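You operate a simulated robot arm through the tools that you are given. There is no shell and no other tool. Be economical: measure what you need, move in short steps, check, and stop when the job is done.

You run a simulated robot arm. Do the job below in one go: nothing can be reset, and whatever is moved stays where it is left.

## Task
Press the lid on the orange tub and put it in the yellow crate.
Fine: use the lid press on the steel table; leave its slide out.

Only the result counts: the job must be done as asked and must still hold three seconds after the hand-in. Knocking over, shifting, dropping, spilling or breaking anything else fails it. A push-on lid holds only when it is set on centred and level and pressed home; a screw cap is set on level and turned clockwise until tight.

## Robot
A 6-joint arm with a two-finger parallel gripper, fixed in place. Base frame: the origin is at the foot of the arm, x ahead of it, y to its left, z up; the work surface is at about z = 0.76. Lengths are in m, angles in degrees, forces in N, time in s.
With the tool pointing down near the work surface it reaches from about 0.24 to 0.64 m from the base axis. Its first joint turns from -66.0 to 66.0 degrees. Payload 2.7 kg.
Tool frame: the origin (TCP) lies between the finger pads and is the grasp point; the fingertips stand 0.023 m ahead of it; z points along the fingers, y is the line along which they close. Largest opening 0.094 m; finger width 0.038, thickness 0.01; the body of the gripper, 0.054 by 0.096 m, starts 0.039 m behind the TCP.
Orientation is that of the tool frame in the base frame, as a unit quaternion [w, x, y, z]. With the fingers straight down and closing along the base's y, the tool's x points along the base's -x, its y along +y and its z along -z.

## Interface
- The arm moves only by the tool jog_arm. Its argument "motion" is a list of rows, each an object of numbers (a shift or turn left out is 0, a gripper value left out holds the last): "dx", "dy", "dz": the shift along the base's x, y, z in units of 25 mm (1.0 is 25 mm); "wx", "wy", "wz": the turn, a rotation vector about the base's x, y, z in units of 4 degrees (1.0 is 4 degrees). In form: [{"dx": .., "dy": .., "dz": .., "wx": .., "wy": .., "wz": ..}, ...]. A call has 1 to 10 rows; each row shifts and turns the commanded pose from where the row before left it. "gripper" is the finger opening in cm, from 0 to 9.4, set as the call begins (left out, the last holds). A call with a number of a shift or a turn outside -1 to 1 is refused whole. A row lasts 0.2 s, in which the tool goes at most 0.05 m and 8.6 degrees; a call with a longer step from one row to the next is refused whole, and so is a gripper value outside its range. Where a pose cannot be reached the arm comes as near as it can. A force on the tool above 60 N (or 10 N above the force at the start of the call, whichever is more), or a blocked arm, ends the call early, and 0.2 s more pass. Each finger travels about 0.045 m/s and halts on what it meets, pressing with about 27 N; the grip force reading is that of the motor and also rises with nothing between the fingers. The clock runs only during rows and for 0.2 s after the last one: add rows that do not move to give the fingers time. The reply holds the time, the measured pose of the TCP, the force on the tool along the base axes, the opening and the grip force, in the units named above and with some noise, with the torque about the TCP (base axes, N m) and any sound that the robot's microphone picked up.
- Cameras (640 x 400 px; columns grow to the right, rows downward): "scene" is fixed at [0.0889, -0.4461, 1.4065]; the picture's right is [0.60, -0.80, 0.00], its down [-0.45, -0.34, -0.83] and it looks along [0.66, 0.50, -0.56] (base axes); focal length 217 px, centre (320, 200). "wrist" rides on the gripper at [0.087, 0.016, -0.074] in the tool frame; the picture's right is [-0.18, 0.98, 0.00], its down [-0.58, -0.11, -0.81] and it looks along [-0.79, -0.15, 0.59] (tool axes); focal length 243 px, centre (320, 200). There is no depth. A picture from a camera that has moved, and an enlarged one, comes with that camera's place and axes in the base frame and with its lens.
- camera(camera): a new picture of that camera. No time passes.
- inspect(camera, box): a new picture of the part [left, top, right, bottom] of that camera's present view, enlarged. No time passes.
- close_job(): hands the job in; it is judged then, once.

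Go step by step. Nothing tells you positions but the pictures and the camera data: compare them with the known pose of the tool, close in by small moves and look again before you grip or let go. The budget is 120 turns and 76 pictures, counting those below and the enlarged ones. Unless the task says otherwise, let go and move clear before handing in, and close with one line.

The tools are called after "Emit:" as name(argument=value, ...) on one line, values as JSON. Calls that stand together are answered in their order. jog_arm: Moves the arm, as the interface text tells. Its arguments: {"type":"object","properties":{"motion":{"type":"array","items":{"type":"object","properties":{"dx":{"type":"number"},"dy":{"type":"number"},"dz":{"type":"number"},"wx":{"type":"number"},"wy":{"type":"number"},"wz":{"type":"number"}}}},"gripper":{"type":"number"}},"required":["motion"]} The other tools are called the same way: camera (camera) takes a picture; inspect (camera, box) takes an enlarged picture of a part of a camera's view; close_job () hands the job in.

At the start:

```text
time: 0.0
tcp_pos: [0.4277, -0.0527, 1.232]
tool_rot: [0.0, -0.001, 1.0, 0.0]
wrist_force: [0.0, -1.0, 0.3]
ft_torque: [0.01, 0.02, -0.01]
opening: 0.0941
gripper_force: 0.0
```

scene: 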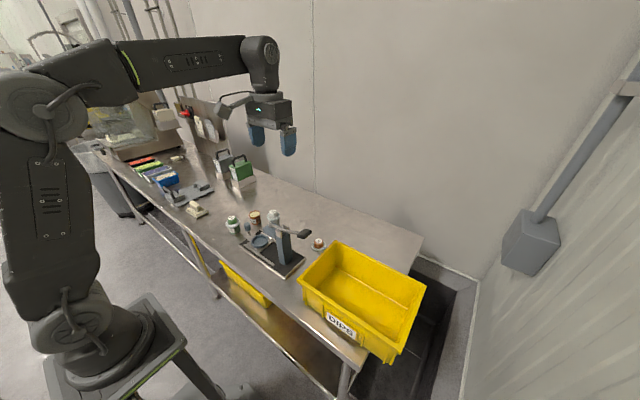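
wrist: 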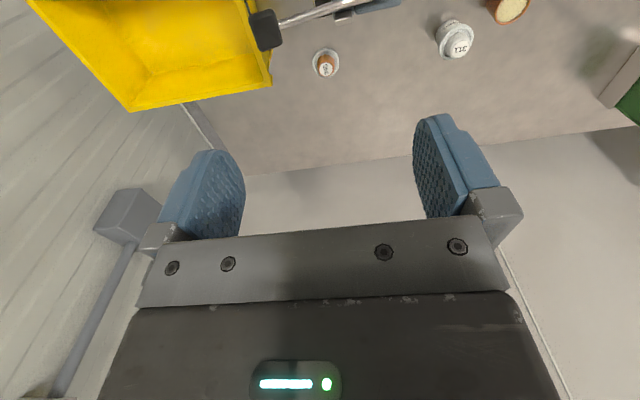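

I see a press, several tubs and a yellow crate on the table. I'll look closer at them.

Emit:
inspect(camera="scene", box=[210, 190, 350, 280])

Emit:
inspect(camera="scene", box=[120, 130, 280, 230])

Emit:
inspect(camera="wrist", box=[240, 0, 640, 120])

```text
4.44 times, centred on (280, 235) of scene
camera zoom: at [0.0889, -0.4461, 1.4065], right [0.6, -0.8, 0.0], down [-0.45, -0.34, -0.83], along [0.66, 0.5, -0.56], focal length 964 px, centre (498, 44)
```

zoom: 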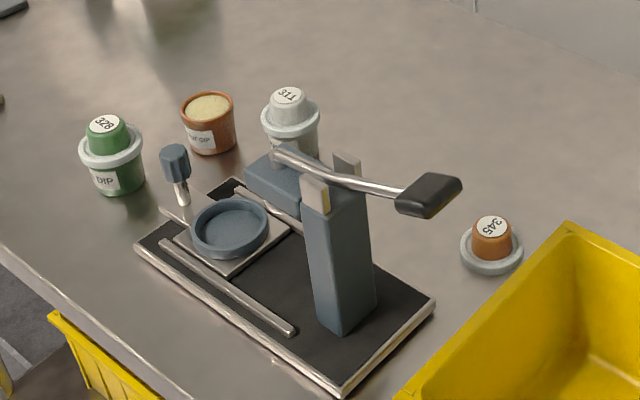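

```text
4.00 times, centred on (200, 180) of scene
camera zoom: at [0.0889, -0.4461, 1.4065], right [0.6, -0.8, 0.0], down [-0.45, -0.34, -0.83], along [0.66, 0.5, -0.56], focal length 868 px, centre (800, 280)
```

zoom: 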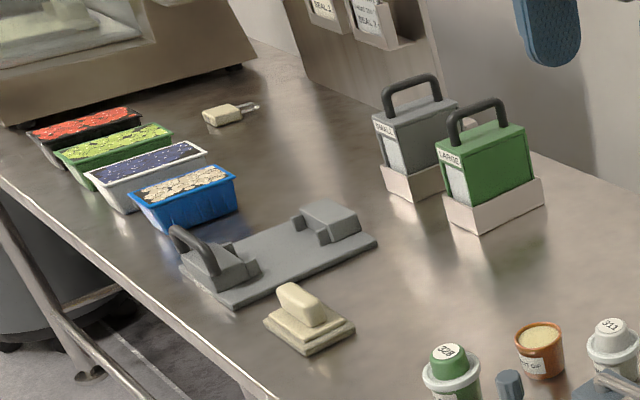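

```text
1.60 times, centred on (440, 60) of wrist
camera zoom: at [0.3415, -0.037, 1.3076], right [0.18, 0.98, 0.0], down [0.58, -0.11, 0.81], along [0.79, -0.15, -0.59], focal length 388 px, centre (128, 424)
```

zoom: 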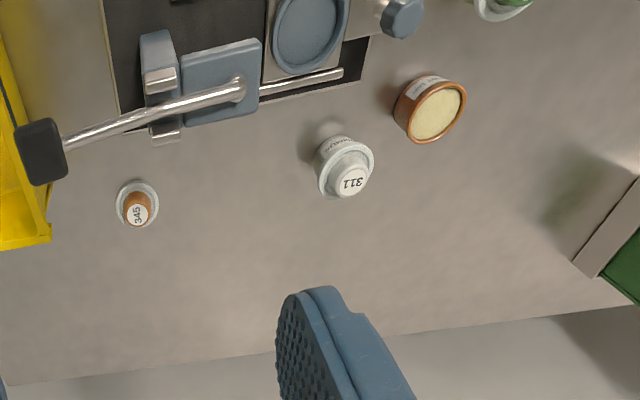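

The orange tub is open at about (0.528, 0.252), with its lid (345) near (0.575, -0.073). The press nest is at about (0.445, 0.12) with its slide out. I'll move towards the tub, turning the tool so the fingers clear its neighbours.

Emit:
jog_arm(gripper=7.6, motion=[{"dx": 0.4, "dy": 1, "dz": -0.8, "wz": -1}, {"dx": 0.4, "dy": 1, "dz": -0.8, "wz": -1}, {"dx": 0.4, "dy": 1, "dz": -0.8, "wz": -1}, {"dx": 0.4, "dy": 1, "dz": -0.8, "wz": -1}, {"dx": 0.4, "dy": 1, "dz": -0.8, "wz": -1}, {"dx": 0.4, "dy": 1, "dz": -0.8, "wz": -1}, {"dx": 0.4, "dy": 1, "dz": -0.8, "wz": -1}, {"dx": 0.4, "dy": 1, "dz": -0.8, "wz": -1}, {"dx": 0.4, "dy": 1, "dz": -0.8, "wz": -1}, {"dx": 0.4, "dy": 1, "dz": -0.8, "wz": -1}])

Emit:
jog_arm(motion=[{"dy": 0.7, "dz": -1}, {"dy": 0.7, "dz": -1}, {"dy": 0.7, "dz": -1}, {"dz": -1}, {}])

Emit:
camera(camera="wrist")

Emit:
camera(camera="scene")

```text
time: 2.2
tcp_pos: [0.5287, 0.1975, 1.0339]
tool_rot: [0.001, 0.343, 0.939, 0.0]
wrist_force: [-0.4, -0.1, 1.2]
ft_torque: [-0.02, 0.01, -0.04]
opening: 0.0761
gripper_force: 0.1
```

```text
time: 3.4
tcp_pos: [0.5284, 0.2521, 0.9323]
tool_rot: [0.0, 0.342, 0.94, 0.001]
wrist_force: [0.7, 0.6, 0.1]
ft_torque: [0.02, 0.0, -0.02]
opening: 0.0759
gripper_force: 0.0
```

```text
70 pictures are left
camera wrist: at [0.4724, 0.3187, 1.0073], right [0.77, 0.63, 0.0], down [0.37, -0.46, 0.81], along [0.51, -0.62, -0.59], focal length 243 px, centre (320, 200)
```

wrist: 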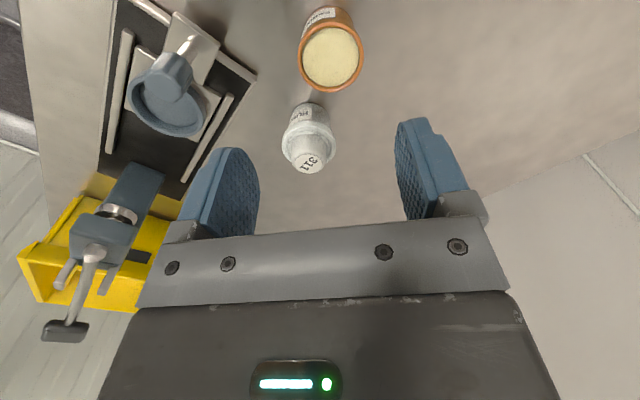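

```text
69 pictures are left
```

scene: 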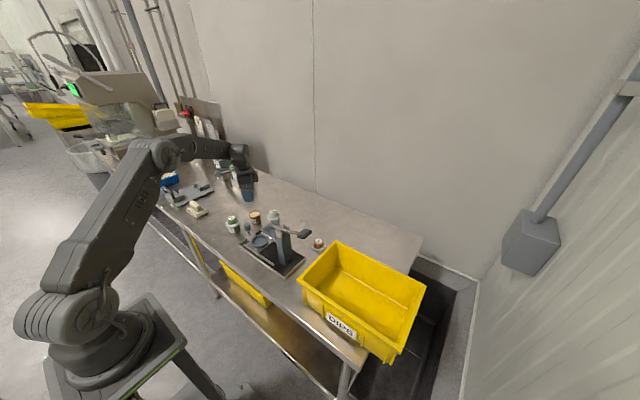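

The tub top is at about (0.532, 0.257). I'll go down part-way and check the centring.

Emit:
jog_arm(motion=[{"dx": 0.14, "dy": 0.22, "dz": -1}, {"dz": -1}, {"dz": -1}, {}])

Emit:
camera(camera="wrist")

Emit:
inspect(camera="scene", box=[220, 170, 310, 240])

```text
time: 4.4
tcp_pos: [0.531, 0.255, 0.8568]
tool_rot: [0.0, 0.341, 0.94, 0.0]
wrist_force: [-0.4, 0.0, -1.1]
ft_torque: [0.02, -0.01, -0.01]
opening: 0.0759
gripper_force: 0.1
```

```text
68 pictures are left
camera wrist: at [0.475, 0.3229, 0.932], right [0.77, 0.63, 0.0], down [0.37, -0.46, 0.81], along [0.51, -0.62, -0.59], focal length 243 px, centre (320, 200)
```

wrist: 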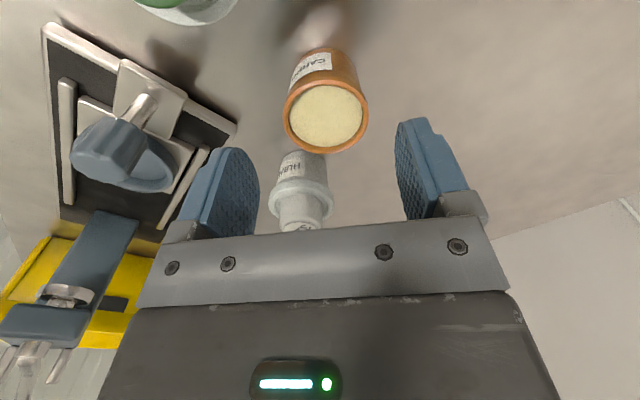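

```text
5.71 times, centred on (265, 205) of scene
camera zoom: at [0.0889, -0.4461, 1.4065], right [0.6, -0.8, 0.0], down [-0.45, -0.34, -0.83], along [0.66, 0.5, -0.56], focal length 1240 px, centre (634, 171)
```

zoom: 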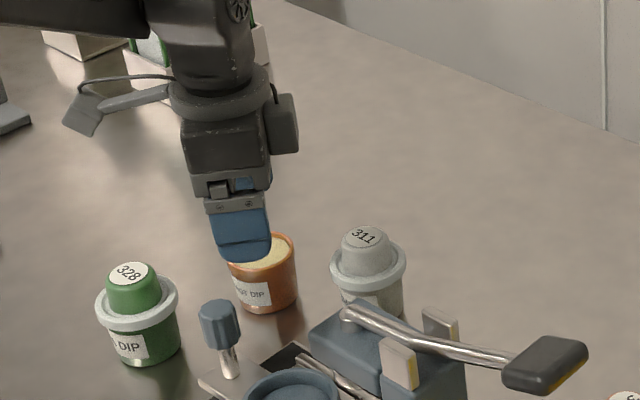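

The tub is well centred. I'll go down to grip its upper body and close.

Emit:
jog_arm(motion=[{"dy": 0.2, "dx": 0.04, "dz": -1}, {"dz": -0.96}, {}])

Emit:
camera(camera="wrist")

```text
time: 5.2
tcp_pos: [0.5316, 0.26, 0.8087]
tool_rot: [0.0, 0.342, 0.94, 0.001]
wrist_force: [-1.1, -0.4, 0.6]
ft_torque: [0.02, -0.01, 0.02]
opening: 0.0759
gripper_force: 0.2
```

```text
66 pictures are left
camera wrist: at [0.4759, 0.3287, 0.8831], right [0.77, 0.63, 0.0], down [0.37, -0.46, 0.81], along [0.51, -0.62, -0.59], focal length 243 px, centre (320, 200)
```

wrist: 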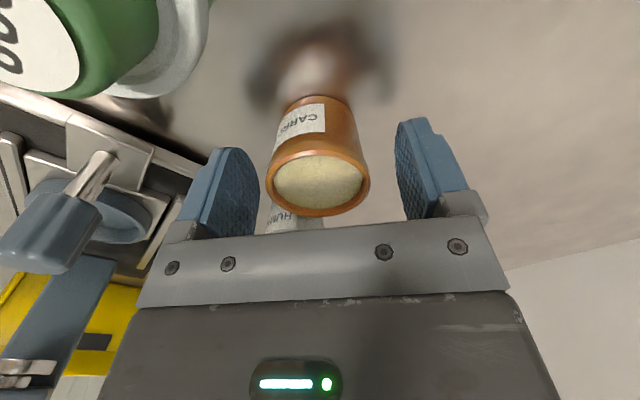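

The tub's rim is exactly at the grasp point. Closing.

Emit:
jog_arm(gripper=3.0, motion=[{}, {}, {}, {}])

Emit:
jog_arm(motion=[{"dz": 0.4}, {"dz": 0.8}, {"dz": 0.8}, {"dz": 0.8}, {"dz": 0.8}, {}])

Emit:
camera(camera="wrist")

Emit:
inspect(camera="scene", box=[220, 170, 310, 240])

```text
time: 6.2
tcp_pos: [0.5327, 0.2593, 0.8081]
tool_rot: [0.0, 0.342, 0.94, 0.0]
wrist_force: [-0.3, -0.3, -0.3]
ft_torque: [0.02, -0.01, 0.01]
opening: 0.0491
gripper_force: 26.9
```

```text
time: 7.6
tcp_pos: [0.5319, 0.2623, 0.8986]
tool_rot: [0.0, 0.342, 0.94, -0.001]
wrist_force: [-0.4, 0.1, -1.8]
ft_torque: [0.0, 0.03, -0.03]
opening: 0.049
gripper_force: 27.0
```

```text
65 pictures are left
camera wrist: at [0.476, 0.3296, 0.9736], right [0.77, 0.63, 0.0], down [0.38, -0.46, 0.81], along [0.51, -0.62, -0.59], focal length 243 px, centre (320, 200)
```

wrist: 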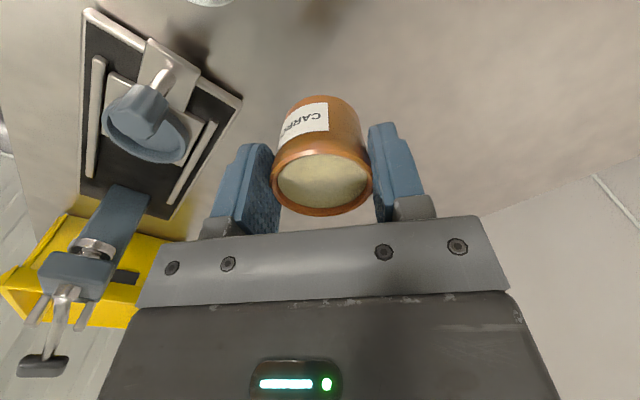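

```text
5.71 times, centred on (265, 205) of scene
camera zoom: at [0.0889, -0.4461, 1.4065], right [0.6, -0.8, 0.0], down [-0.45, -0.34, -0.83], along [0.66, 0.5, -0.56], focal length 1240 px, centre (634, 171)
```

zoom: 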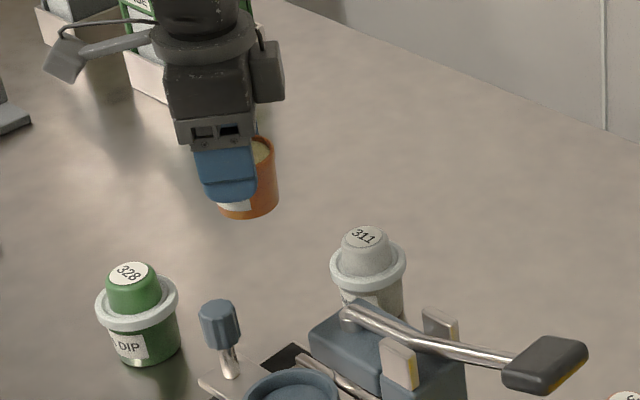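

Tub is held level. I'll carry it above the nest, turning so the fingers close along x.

Emit:
jog_arm(motion=[{"dz": 0.8}, {"dx": -0.35, "dy": -0.56, "wz": -1.25}, {"dx": -0.35, "dy": -0.56, "wz": -1}])

Emit:
jog_arm(motion=[{"dz": 0.8}, {"dx": -0.39, "dy": -0.62, "wz": -1}, {"dx": -0.39, "dy": -0.62, "wz": -1}, {"dx": -0.39, "dy": -0.62, "wz": -1}, {"dx": -0.39, "dy": -0.62, "wz": -1}, {"dx": -0.39, "dy": -0.62, "wz": -1}, {"dx": -0.39, "dy": -0.62, "wz": -1}, {"dx": -0.39, "dy": -0.62, "wz": -1}, {"dx": -0.39, "dy": -0.62, "wz": -1}, {"dx": -0.39, "dy": -0.62, "wz": -1}])

Emit:
jog_arm(motion=[{"wz": -1}, {"wz": -1}, {"wz": -1}, {}])

Emit:
camera(camera="wrist")

Emit:
inspect(camera="scene", box=[220, 190, 330, 275])

```text
refused: -1.25 is not a number from -1 to 1
```

```text
time: 9.8
tcp_pos: [0.4434, 0.121, 0.9181]
tool_rot: [0.0, 0.616, 0.787, 0.001]
wrist_force: [0.0, -0.6, -0.6]
ft_torque: [0.0, 0.01, -0.01]
opening: 0.049
gripper_force: 27.0
```

```text
time: 10.8
tcp_pos: [0.4429, 0.1203, 0.9181]
tool_rot: [0.001, 0.695, 0.719, 0.0]
wrist_force: [0.5, 0.5, -0.7]
ft_torque: [0.04, 0.0, 0.01]
opening: 0.0486
gripper_force: 26.7
```

```text
63 pictures are left
camera wrist: at [0.4576, 0.2077, 0.9931], right [0.99, -0.15, 0.0], down [-0.09, -0.58, 0.81], along [-0.12, -0.8, -0.59], focal length 243 px, centre (320, 200)
```

wrist: 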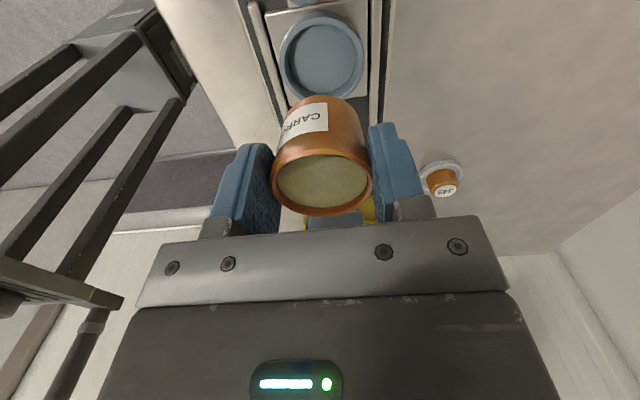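

```text
4.71 times, centred on (275, 232) of scene
camera zoom: at [0.0889, -0.4461, 1.4065], right [0.6, -0.8, 0.0], down [-0.45, -0.34, -0.83], along [0.66, 0.5, -0.56], focal length 1021 px, centre (532, 47)
```

zoom: 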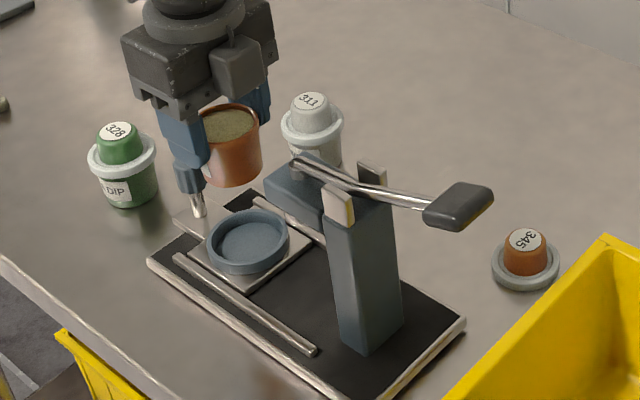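

The nest is nearly beneath the tub. I'll go lower and recheck.

Emit:
jog_arm(motion=[{"dz": -0.8}, {"dz": -0.8}, {"dz": -0.4}, {}])

Emit:
inspect(camera="wrist", box=[220, 0, 420, 240])

Emit:
inspect(camera="scene", box=[235, 205, 295, 260])

```text
time: 11.8
tcp_pos: [0.4427, 0.1207, 0.8681]
tool_rot: [0.0, 0.694, 0.72, 0.0]
wrist_force: [0.7, -0.3, -0.2]
ft_torque: [0.01, 0.0, -0.01]
opening: 0.0485
gripper_force: 27.3
```

```text
1.67 times, centred on (320, 120) of wrist
camera zoom: at [0.4571, 0.2081, 0.9425], right [0.99, -0.15, 0.0], down [-0.09, -0.58, 0.81], along [-0.12, -0.8, -0.59], focal length 404 px, centre (320, 333)
```

zoom: 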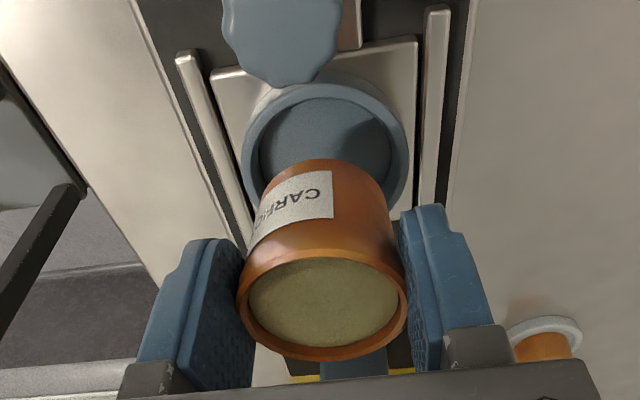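

```text
7.27 times, centred on (265, 232) of scene
camera zoom: at [0.0889, -0.4461, 1.4065], right [0.6, -0.8, 0.0], down [-0.45, -0.34, -0.83], along [0.66, 0.5, -0.56], focal length 1578 px, centre (720, -36)
```

zoom: 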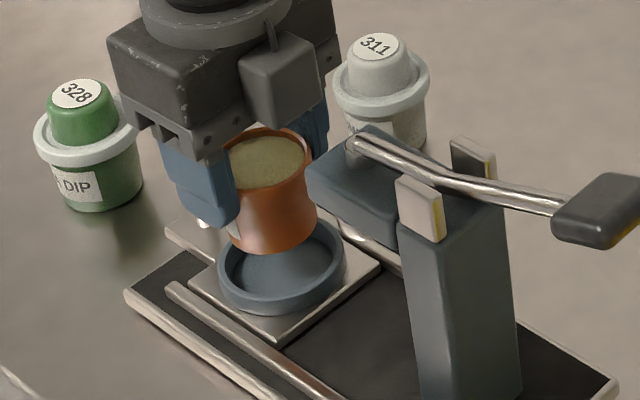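

Tub and nest agree within a few mm; a small +y correction, then I lower gently and watch the force.

Emit:
jog_arm(motion=[{"dx": 0.02, "dy": 0.07, "dz": -0.4}, {"dz": -0.4}, {"dz": -0.4}, {}])

Emit:
inspect(camera="scene", box=[235, 205, 295, 260])

Emit:
inspect(camera="wrist", box=[220, 0, 420, 240])

```text
time: 12.8
tcp_pos: [0.4434, 0.1234, 0.8379]
tool_rot: [0.0, 0.694, 0.72, 0.0]
wrist_force: [-0.9, 0.7, -1.6]
ft_torque: [-0.01, -0.01, 0.0]
opening: 0.0484
gripper_force: 27.4
```

```text
7.27 times, centred on (265, 232) of scene
camera zoom: at [0.0889, -0.4461, 1.4065], right [0.6, -0.8, 0.0], down [-0.45, -0.34, -0.83], along [0.66, 0.5, -0.56], focal length 1578 px, centre (720, -36)
```

zoom: 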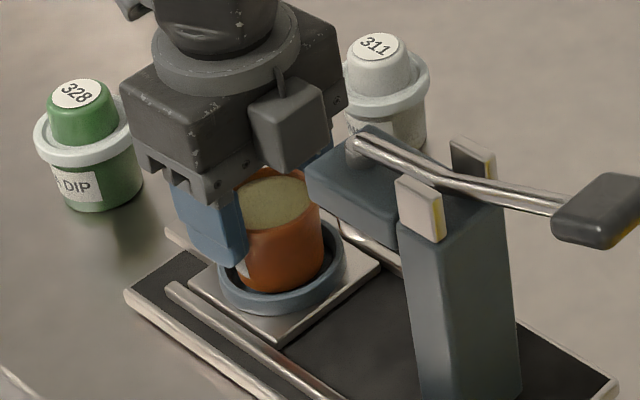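

```text
1.67 times, centred on (320, 120) of wrist
camera zoom: at [0.4578, 0.2094, 0.9135], right [0.99, -0.15, 0.0], down [-0.09, -0.58, 0.81], along [-0.12, -0.8, -0.59], focal length 404 px, centre (320, 333)
```

zoom: 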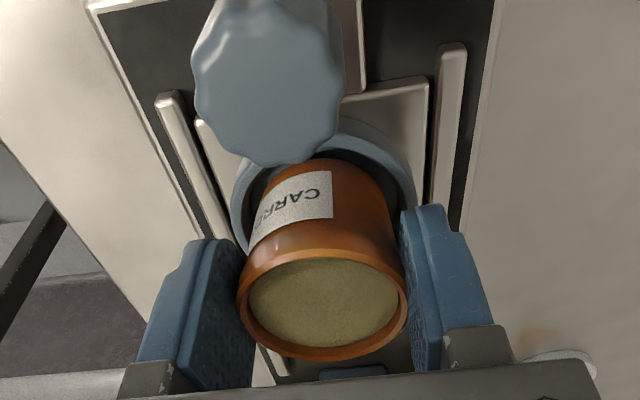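

The tub bottom is inside the nest rim and centred. Lowering in small steps to contact.

Emit:
jog_arm(motion=[{"dz": -0.1}, {"dz": -0.1}, {"dz": -0.1}, {}])

Emit:
jog_arm(motion=[{"dz": -0.08}, {}])

```text
time: 13.8
tcp_pos: [0.4444, 0.124, 0.8318]
tool_rot: [0.0, 0.695, 0.719, 0.001]
wrist_force: [-4.6, -1.6, 16.9]
ft_torque: [-0.19, 0.06, -0.1]
opening: 0.0488
gripper_force: 27.3
```

```text
time: 14.4
tcp_pos: [0.4456, 0.1221, 0.8298]
tool_rot: [0.001, 0.694, 0.72, 0.002]
wrist_force: [0.2, -1.5, 18.8]
ft_torque: [-0.11, -0.04, -0.09]
opening: 0.0482
gripper_force: 27.3
```

Contact at about z = 0.83. I'll check that it sits on the floor and isn't caught on the rim.

Emit:
inspect(camera="scene", box=[245, 215, 285, 252])

Emit:
inspect(camera="wrist", box=[220, 0, 420, 240])

```text
10.81 times, centred on (265, 234) of scene
camera zoom: at [0.0886, -0.4462, 1.4065], right [0.6, -0.8, 0.0], down [-0.45, -0.34, -0.83], along [0.66, 0.5, -0.56], focal length 2346 px, centre (915, -162)
```

zoom: 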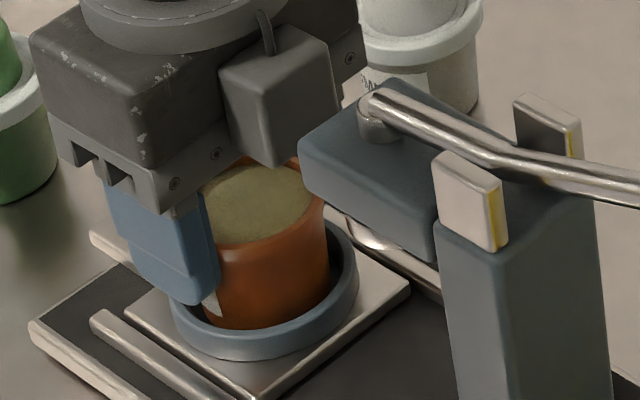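

```text
1.67 times, centred on (320, 120) of wrist
camera zoom: at [0.4585, 0.2097, 0.9051], right [0.99, -0.15, 0.0], down [-0.09, -0.59, 0.81], along [-0.12, -0.8, -0.59], focal length 404 px, centre (320, 333)
```

zoom: 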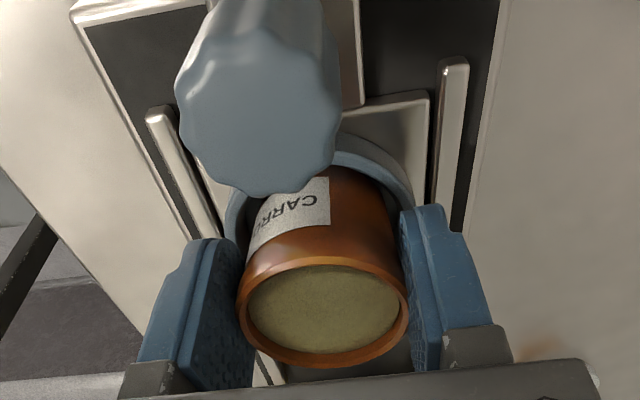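

The tub is seated. Releasing and rising.

Emit:
jog_arm(gripper=7.0, motion=[{"dz": 0.06}, {}, {}, {}])

Emit:
jog_arm(motion=[{"dz": 0.4}, {"dz": 0.8}, {"dz": 0.8}, {"dz": 0.8}, {"dz": 0.8}, {"dz": 0.8}, {"dz": 0.8}, {}])

Emit:
inspect(camera="wrist", box=[220, 0, 420, 125])

Emit:
inspect(camera="scene", box=[235, 205, 305, 260])

```text
time: 15.4
tcp_pos: [0.4455, 0.1218, 0.8312]
tool_rot: [0.0, 0.695, 0.719, 0.001]
wrist_force: [-0.3, 0.4, 0.2]
ft_torque: [-0.05, -0.01, 0.01]
opening: 0.07
gripper_force: 0.1
```

```text
time: 17.2
tcp_pos: [0.4445, 0.122, 0.9597]
tool_rot: [-0.001, 0.695, 0.719, 0.0]
wrist_force: [-0.6, 0.6, -0.3]
ft_torque: [-0.01, 0.02, -0.02]
opening: 0.0701
gripper_force: 0.1
```

```text
3.20 times, centred on (320, 62) of wrist
camera zoom: at [0.4581, 0.2092, 1.0357], right [0.99, -0.15, 0.0], down [-0.09, -0.58, 0.81], along [-0.12, -0.8, -0.59], focal length 776 px, centre (320, 640)
```

zoom: 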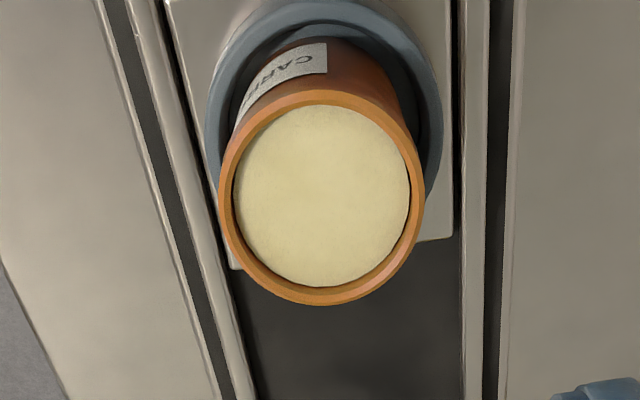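

```text
7.27 times, centred on (270, 232) of scene
camera zoom: at [0.0889, -0.4461, 1.4065], right [0.6, -0.8, 0.0], down [-0.45, -0.34, -0.83], along [0.66, 0.5, -0.56], focal length 1578 px, centre (684, -36)
```

zoom: 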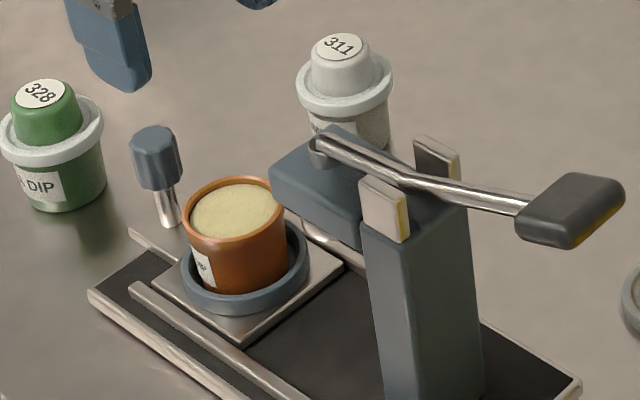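

The tub stands upright in the nest. Next, the lid: I'll move +x first, clear of the press, then -y.

Emit:
jog_arm(motion=[{"dx": 1}, {"dx": 1}, {"dx": 1}, {"dx": 1}, {"dx": 1}, {"dx": 0.2, "dy": -1}, {"dy": -1}, {"dy": -1}, {"dy": -1}, {"dy": -1}])

Emit:
jog_arm(gripper=5.0, motion=[{"dy": -1}, {"dy": -1}, {"dy": -0.6}, {"dz": -1}, {"dz": -1}, {}])

Emit:
camera(camera="wrist")

Emit:
inspect(camera="scene", box=[260, 190, 380, 265])

```text
time: 19.4
tcp_pos: [0.5738, -0.0022, 0.9606]
tool_rot: [0.001, 0.695, 0.719, 0.0]
wrist_force: [-0.4, -1.2, 1.0]
ft_torque: [0.01, 0.01, -0.01]
opening: 0.0704
gripper_force: 0.0
```

```text
time: 20.8
tcp_pos: [0.574, -0.0676, 0.9111]
tool_rot: [0.0, 0.695, 0.719, 0.0]
wrist_force: [0.6, 0.6, -0.7]
ft_torque: [0.02, 0.01, 0.02]
opening: 0.05
gripper_force: 0.1
```

```text
53 pictures are left
camera wrist: at [0.5873, 0.0192, 0.9859], right [0.99, -0.15, 0.0], down [-0.09, -0.58, 0.81], along [-0.12, -0.8, -0.59], focal length 243 px, centre (320, 200)
```

wrist: 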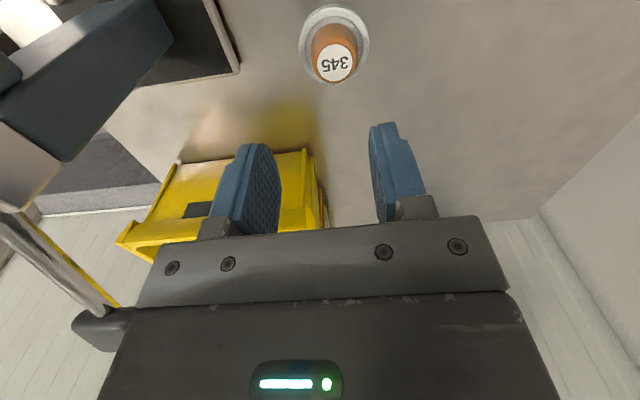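

```text
5.33 times, centred on (320, 228) of scene
camera zoom: at [0.0889, -0.4461, 1.4065], right [0.6, -0.8, 0.0], down [-0.45, -0.34, -0.83], along [0.66, 0.5, -0.56], focal length 1157 px, centre (320, 53)
```

zoom: 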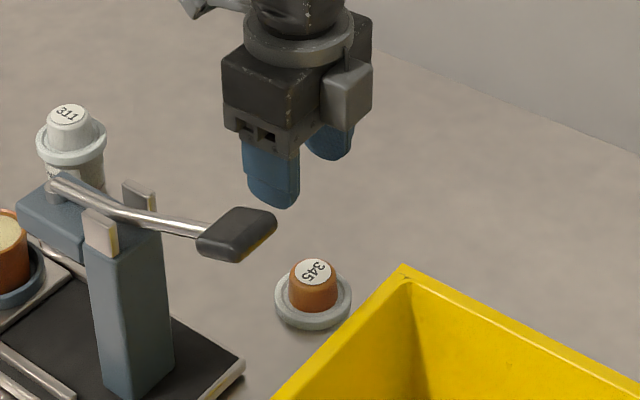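

The lid is at about (0.584, -0.067). Aligning and going down part-way.

Emit:
jog_arm(motion=[{"dx": 0.4, "dz": -0.8}, {"dz": -0.8}, {"dz": -0.8}, {}])

Emit:
inspect(camera="wrist", box=[220, 60, 420, 240])

Emit:
inspect(camera="scene", box=[290, 210, 350, 265])

```text
time: 21.8
tcp_pos: [0.5837, -0.0676, 0.8496]
tool_rot: [0.0, 0.695, 0.719, 0.0]
wrist_force: [-0.7, 0.0, 0.8]
ft_torque: [0.02, 0.01, 0.0]
opening: 0.0502
gripper_force: 0.0
```

```text
2.22 times, centred on (320, 150) of wrist
camera zoom: at [0.5977, 0.0189, 0.9254], right [0.99, -0.15, 0.0], down [-0.09, -0.58, 0.81], along [-0.12, -0.8, -0.59], focal length 539 px, centre (320, 311)
```

zoom: 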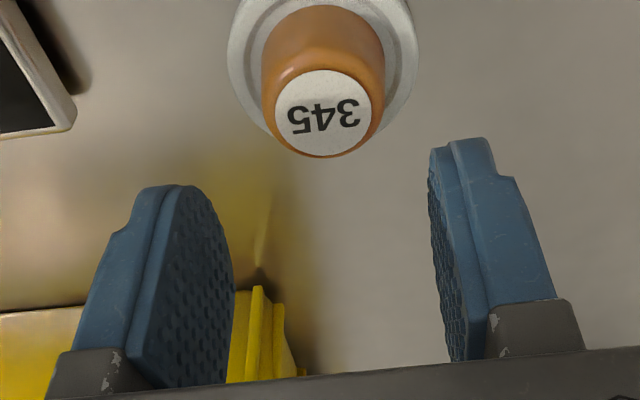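

```text
7.27 times, centred on (320, 238) of scene
camera zoom: at [0.0889, -0.4461, 1.4065], right [0.6, -0.8, 0.0], down [-0.45, -0.34, -0.83], along [0.66, 0.5, -0.56], focal length 1578 px, centre (320, -73)
```

zoom: 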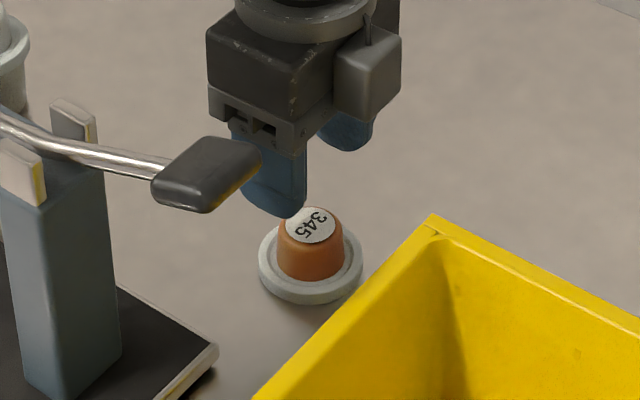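

The knob is centred between the fingers. Descending to grip height.

Emit:
jog_arm(motion=[{"dy": 0.05, "dz": -0.8}, {"dz": -0.8}, {"dz": -0.4}, {}])

Emit:
inspect(camera="wrist", box=[220, 60, 420, 240])

Emit:
inspect(camera="scene", box=[290, 210, 350, 265])

```text
time: 22.8
tcp_pos: [0.5847, -0.0667, 0.8]
tool_rot: [0.0, 0.694, 0.72, 0.001]
wrist_force: [-0.5, -0.5, -0.3]
ft_torque: [-0.02, -0.03, 0.02]
opening: 0.05
gripper_force: 0.1
```

```text
2.22 times, centred on (320, 150) of wrist
camera zoom: at [0.5984, 0.0205, 0.8744], right [0.99, -0.15, 0.0], down [-0.09, -0.58, 0.81], along [-0.12, -0.8, -0.59], focal length 539 px, centre (320, 311)
```

zoom: 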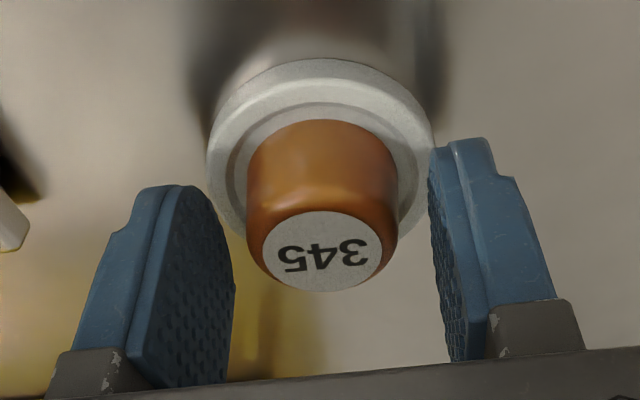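

```text
7.27 times, centred on (320, 238) of scene
camera zoom: at [0.0889, -0.4461, 1.4065], right [0.6, -0.8, 0.0], down [-0.45, -0.34, -0.83], along [0.66, 0.5, -0.56], focal length 1578 px, centre (320, -73)
```

zoom: 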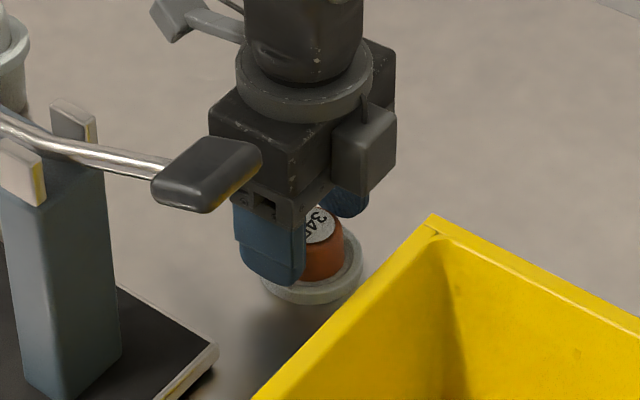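

Close enough; small correction and then grip the knob.

Emit:
jog_arm(motion=[{"dy": 0.08, "dz": -0.1}, {}])

Emit:
jog_arm(gripper=1.5, motion=[{}, {}, {}, {}])

Emit:
jog_arm(motion=[{"dz": 0.2}, {"dz": 0.6}, {"dz": 0.8}, {"dz": 0.8}, {}])

Emit:
inspect(camera="wrist", box=[220, 60, 420, 240])

Emit:
inspect(camera="scene", box=[290, 190, 350, 245])

```text
time: 23.4
tcp_pos: [0.5847, -0.0648, 0.7978]
tool_rot: [0.0, 0.695, 0.719, 0.001]
wrist_force: [0.2, 0.1, 0.3]
ft_torque: [0.01, -0.03, 0.0]
opening: 0.05
gripper_force: 0.2
```

```text
time: 24.4
tcp_pos: [0.5853, -0.0641, 0.7982]
tool_rot: [0.0, 0.695, 0.719, 0.001]
wrist_force: [0.7, 0.5, 0.1]
ft_torque: [0.02, 0.0, 0.01]
opening: 0.0315
gripper_force: 26.9
```

```text
time: 25.6
tcp_pos: [0.5847, -0.0646, 0.8591]
tool_rot: [0.0, 0.695, 0.719, 0.0]
wrist_force: [-0.5, -0.1, -1.1]
ft_torque: [0.04, -0.05, -0.02]
opening: 0.0315
gripper_force: 26.8
```

```text
2.22 times, centred on (320, 150) of wrist
camera zoom: at [0.5987, 0.0226, 0.9345], right [0.99, -0.15, 0.0], down [-0.09, -0.58, 0.81], along [-0.12, -0.8, -0.59], focal length 539 px, centre (320, 311)
```

zoom: 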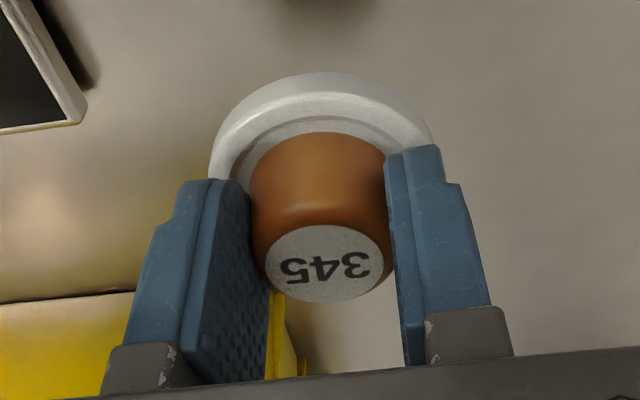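

```text
7.27 times, centred on (320, 218) of scene
camera zoom: at [0.0889, -0.4461, 1.4065], right [0.6, -0.8, 0.0], down [-0.45, -0.34, -0.83], along [0.66, 0.5, -0.56], focal length 1578 px, centre (320, 73)
```

zoom: 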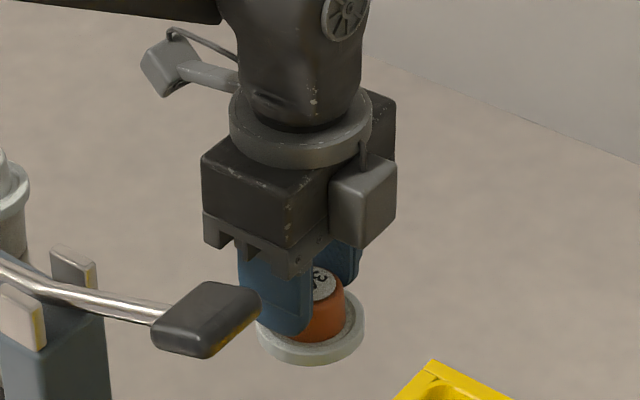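

The lid is held level by the knob. I'll lift it and move it around to above the tub.

Emit:
jog_arm(motion=[{"dz": 1}, {"dz": 1}, {"dz": 1, "dy": 0.55}, {"dy": 1}, {"dy": 1}, {"dy": 1}, {"dy": 1}, {"dy": 1}, {"dy": 1}, {"dy": 1}])

Emit:
jog_arm(motion=[{"dx": -0.8}, {"dx": -0.8}, {"dx": -0.8}, {"dx": -0.8}, {"dx": -0.8}, {"dx": -0.8}, {"dx": -0.8}, {}])

Emit:
inspect(camera="wrist", box=[220, 0, 420, 240])

Emit:
inspect(camera="scene", box=[235, 195, 305, 255])

```text
time: 27.8
tcp_pos: [0.5854, 0.1243, 0.9348]
tool_rot: [-0.001, 0.695, 0.719, -0.001]
wrist_force: [0.0, -0.3, -0.2]
ft_torque: [0.02, 0.0, 0.0]
opening: 0.0315
gripper_force: 26.9
```

```text
time: 29.6
tcp_pos: [0.444, 0.1242, 0.9336]
tool_rot: [0.0, 0.695, 0.719, -0.001]
wrist_force: [-0.2, 0.0, 0.2]
ft_torque: [-0.03, -0.02, 0.0]
opening: 0.0313
gripper_force: 27.4
```

```text
1.67 times, centred on (320, 120) of wrist
camera zoom: at [0.4579, 0.2117, 1.0072], right [0.99, -0.15, 0.0], down [-0.09, -0.58, 0.81], along [-0.12, -0.8, -0.59], focal length 404 px, centre (320, 333)
```

zoom: 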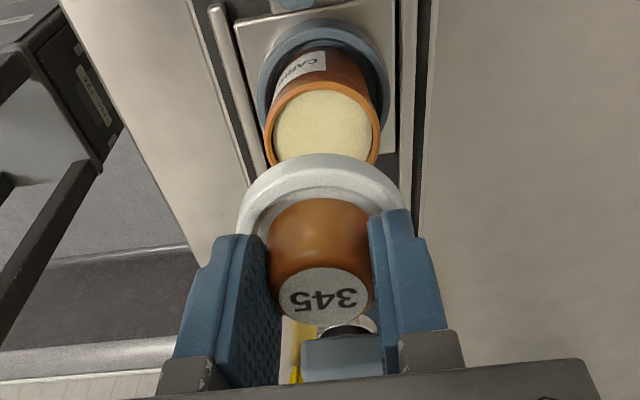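

```text
6.67 times, centred on (270, 225) of scene
camera zoom: at [0.0889, -0.4461, 1.4065], right [0.6, -0.8, 0.0], down [-0.45, -0.34, -0.83], along [0.66, 0.5, -0.56], focal length 1447 px, centre (653, 33)
```

zoom: 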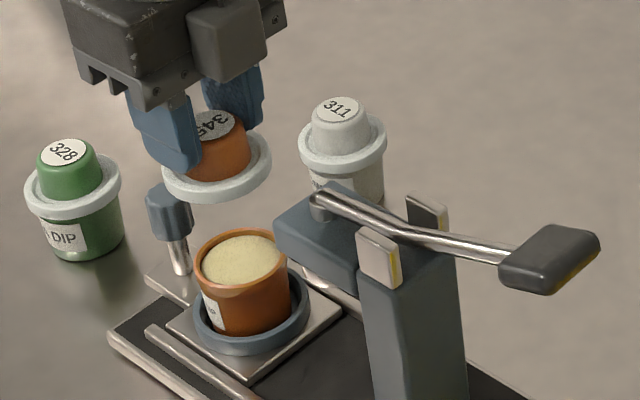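

The lid is above the tub; lowering and rechecking alignment.

Emit:
jog_arm(motion=[{"dz": -0.8}, {"dz": -0.8}, {"dz": -0.4}, {}])

Emit:
inspect(camera="wrist", box=[220, 40, 420, 240])

Emit:
inspect(camera="scene", box=[240, 205, 290, 245])

```text
time: 30.6
tcp_pos: [0.444, 0.1255, 0.8823]
tool_rot: [0.0, 0.694, 0.72, 0.0]
wrist_force: [0.3, 0.0, -0.6]
ft_torque: [0.0, 0.02, -0.01]
opening: 0.0311
gripper_force: 26.9
```

```text
2.00 times, centred on (320, 140) of wrist
camera zoom: at [0.4576, 0.2123, 0.9574], right [0.99, -0.15, 0.0], down [-0.09, -0.58, 0.81], along [-0.12, -0.8, -0.59], focal length 485 px, centre (320, 320)
```

zoom: 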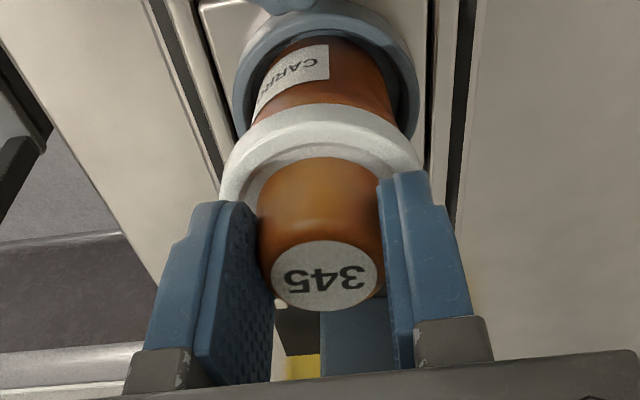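

```text
10.00 times, centred on (265, 225) of scene
camera zoom: at [0.0889, -0.4461, 1.4065], right [0.6, -0.8, 0.0], down [-0.45, -0.34, -0.83], along [0.66, 0.5, -0.56], focal length 2170 px, centre (870, -50)
```

zoom: 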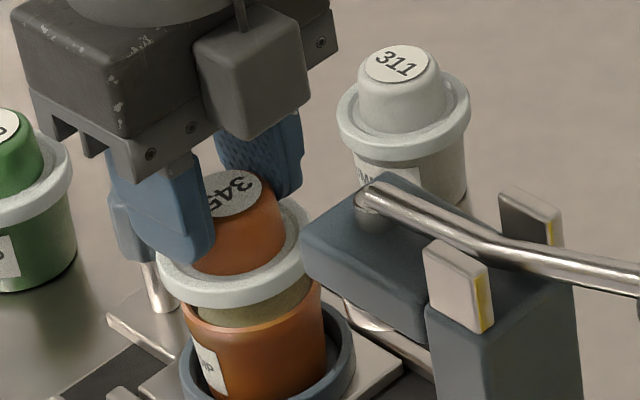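

Scene view suggests the lid should go a few mm towards -y. Shifting a bit and measuring with more zoom.

Emit:
jog_arm(motion=[{"dy": -0.14}, {"dz": -0.2}, {}])

Emit:
inspect(camera="scene", box=[248, 215, 280, 245])

Emit:
inspect(camera="wrist", box=[260, 40, 380, 160])

```text
time: 31.4
tcp_pos: [0.4454, 0.1211, 0.8783]
tool_rot: [0.0, 0.694, 0.72, 0.0]
wrist_force: [0.2, -0.7, -0.6]
ft_torque: [0.01, -0.01, 0.01]
opening: 0.031
gripper_force: 27.0
```

```text
13.33 times, centred on (264, 230) of scene
camera zoom: at [0.0889, -0.4461, 1.4065], right [0.6, -0.8, 0.0], down [-0.45, -0.34, -0.83], along [0.66, 0.5, -0.56], focal length 2893 px, centre (1067, -200)
```

zoom: 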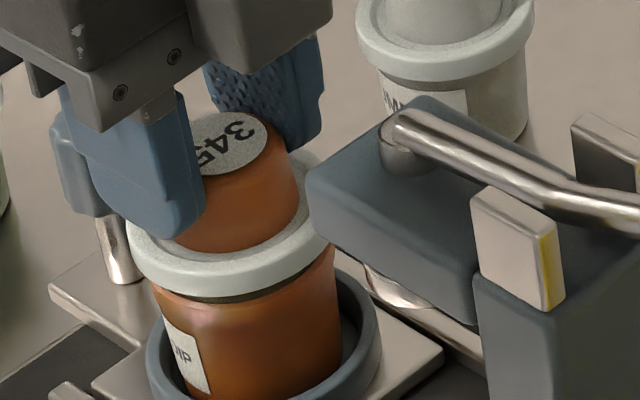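

```text
3.33 times, centred on (320, 100) of wrist
camera zoom: at [0.4576, 0.2087, 0.9524], right [0.99, -0.15, 0.0], down [-0.09, -0.58, 0.81], along [-0.12, -0.8, -0.59], focal length 809 px, centre (320, 533)
```

zoom: 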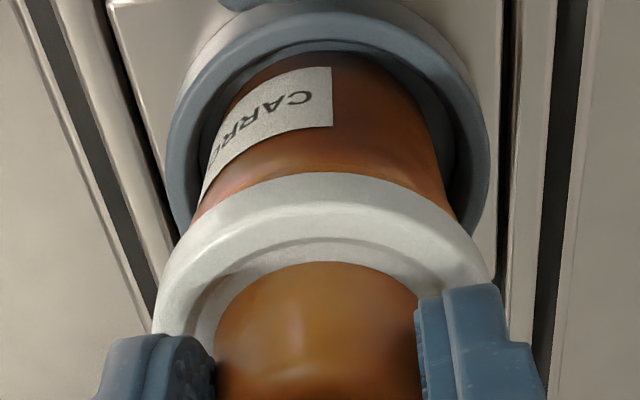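

Lid needs about 2 mm more towards -y, then gently lower to contact.

Emit:
jog_arm(motion=[{"dy": -0.08}, {"dz": -0.1}, {"dz": -0.1}, {}])

Emit:
inspect(camera="scene", box=[248, 215, 280, 245])

```text
time: 32.4
tcp_pos: [0.4445, 0.1194, 0.8732]
tool_rot: [-0.001, 0.695, 0.719, -0.001]
wrist_force: [-0.1, -0.7, 0.6]
ft_torque: [0.0, 0.03, 0.01]
opening: 0.0312
gripper_force: 27.0
```

```text
13.33 times, centred on (264, 230) of scene
camera zoom: at [0.0889, -0.4461, 1.4065], right [0.6, -0.8, 0.0], down [-0.45, -0.34, -0.83], along [0.66, 0.5, -0.56], focal length 2893 px, centre (1067, -200)
```

zoom: 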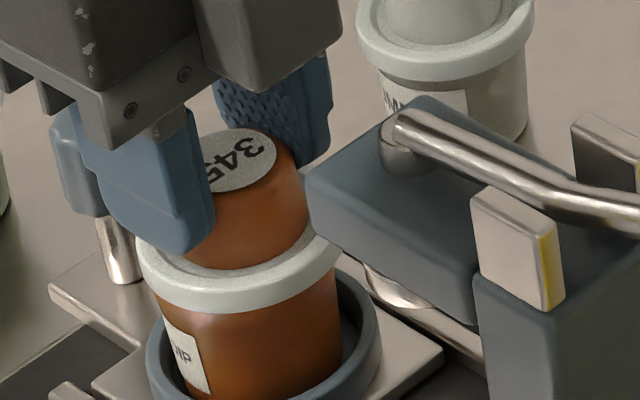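

The alignment now looks good. Lowering gently to contact.

Emit:
jog_arm(motion=[{"dz": -0.08}, {"dz": -0.08}, {}])

Emit:
jog_arm(motion=[{"dz": -0.06}, {"dz": -0.06}, {}])

```text
time: 33.2
tcp_pos: [0.4452, 0.1194, 0.8695]
tool_rot: [0.001, 0.694, 0.72, 0.001]
wrist_force: [-2.1, 0.7, 6.6]
ft_torque: [0.15, 0.1, 0.04]
opening: 0.0314
gripper_force: 27.1
```

```text
time: 34.0
tcp_pos: [0.4458, 0.1198, 0.8668]
tool_rot: [0.002, 0.694, 0.72, 0.002]
wrist_force: [-3.2, -0.7, 27.1]
ft_torque: [0.38, 0.07, 0.03]
opening: 0.0312
gripper_force: 27.1
```

Contact has a torque suggesting the +y side touches first. Looking closer.

Emit:
inspect(camera="wrist", box=[260, 40, 380, 160])

Emit:
inspect(camera="scene", box=[248, 215, 280, 245])

```text
3.33 times, centred on (320, 100) of wrist
camera zoom: at [0.4588, 0.2063, 0.9428], right [0.99, -0.15, 0.0], down [-0.09, -0.59, 0.81], along [-0.12, -0.8, -0.59], focal length 809 px, centre (320, 533)
```

zoom: 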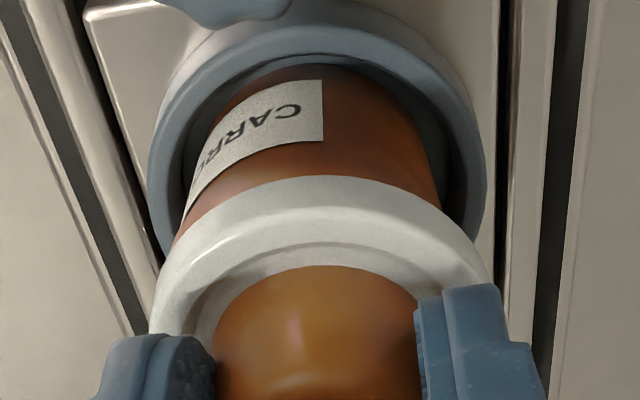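

```text
13.33 times, centred on (264, 230) of scene
camera zoom: at [0.0885, -0.4462, 1.4065], right [0.6, -0.8, 0.0], down [-0.45, -0.34, -0.83], along [0.66, 0.5, -0.56], focal length 2893 px, centre (1067, -200)
```

zoom: 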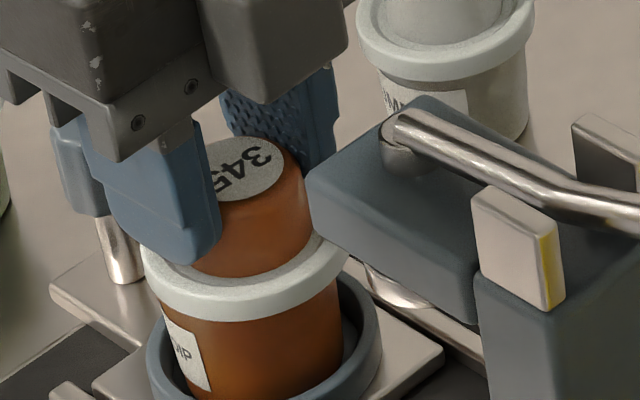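

Visually centred. I'll relax the force and release, then inspect the seating.

Emit:
jog_arm(motion=[{"dz": 0.1}, {}])

Emit:
jog_arm(gripper=4.5, motion=[{}, {}, {}])

Emit:
jog_arm(motion=[{"dz": 0.4}, {"dz": 0.8}, {"dz": 0.8}, {"dz": 0.8}, {}])

Emit:
inspect(camera="wrist", box=[240, 0, 400, 160])

Emit:
inspect(camera="scene", box=[245, 210, 285, 245])

```text
time: 34.6
tcp_pos: [0.443, 0.1185, 0.8665]
tool_rot: [0.0, 0.694, 0.72, -0.002]
wrist_force: [0.7, 0.7, 2.9]
ft_torque: [0.08, -0.02, 0.03]
opening: 0.0313
gripper_force: 27.6
```

```text
time: 35.4
tcp_pos: [0.4442, 0.1201, 0.8685]
tool_rot: [0.001, 0.695, 0.719, 0.0]
wrist_force: [0.0, 0.5, 0.1]
ft_torque: [0.02, 0.02, 0.0]
opening: 0.0448
gripper_force: 0.0
```

```text
time: 36.6
tcp_pos: [0.444, 0.1178, 0.9386]
tool_rot: [0.0, 0.695, 0.719, 0.0]
wrist_force: [-0.1, -1.7, 0.3]
ft_torque: [0.02, -0.02, 0.0]
opening: 0.0452
gripper_force: 0.0
```

```text
2.50 times, centred on (320, 80) of wrist
camera zoom: at [0.4577, 0.2056, 1.0132], right [0.99, -0.15, 0.0], down [-0.09, -0.58, 0.81], along [-0.12, -0.8, -0.59], focal length 606 px, centre (320, 500)
```

zoom: 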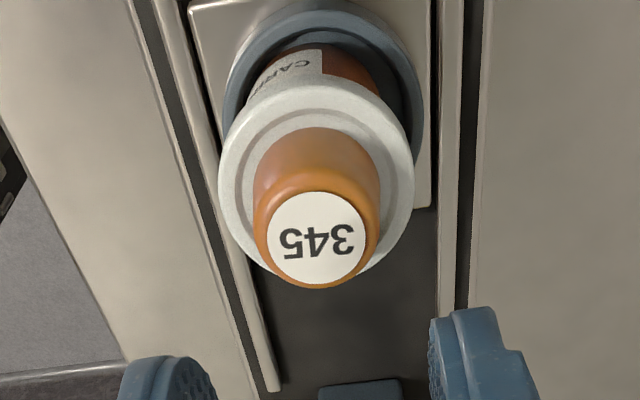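

```text
11.43 times, centred on (265, 228) of scene
camera zoom: at [0.0889, -0.4461, 1.4065], right [0.6, -0.8, 0.0], down [-0.45, -0.34, -0.83], along [0.66, 0.5, -0.56], focal length 2480 px, centre (949, -114)
```

zoom: 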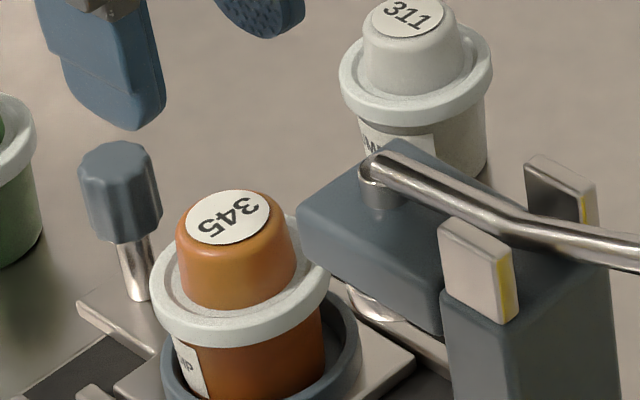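

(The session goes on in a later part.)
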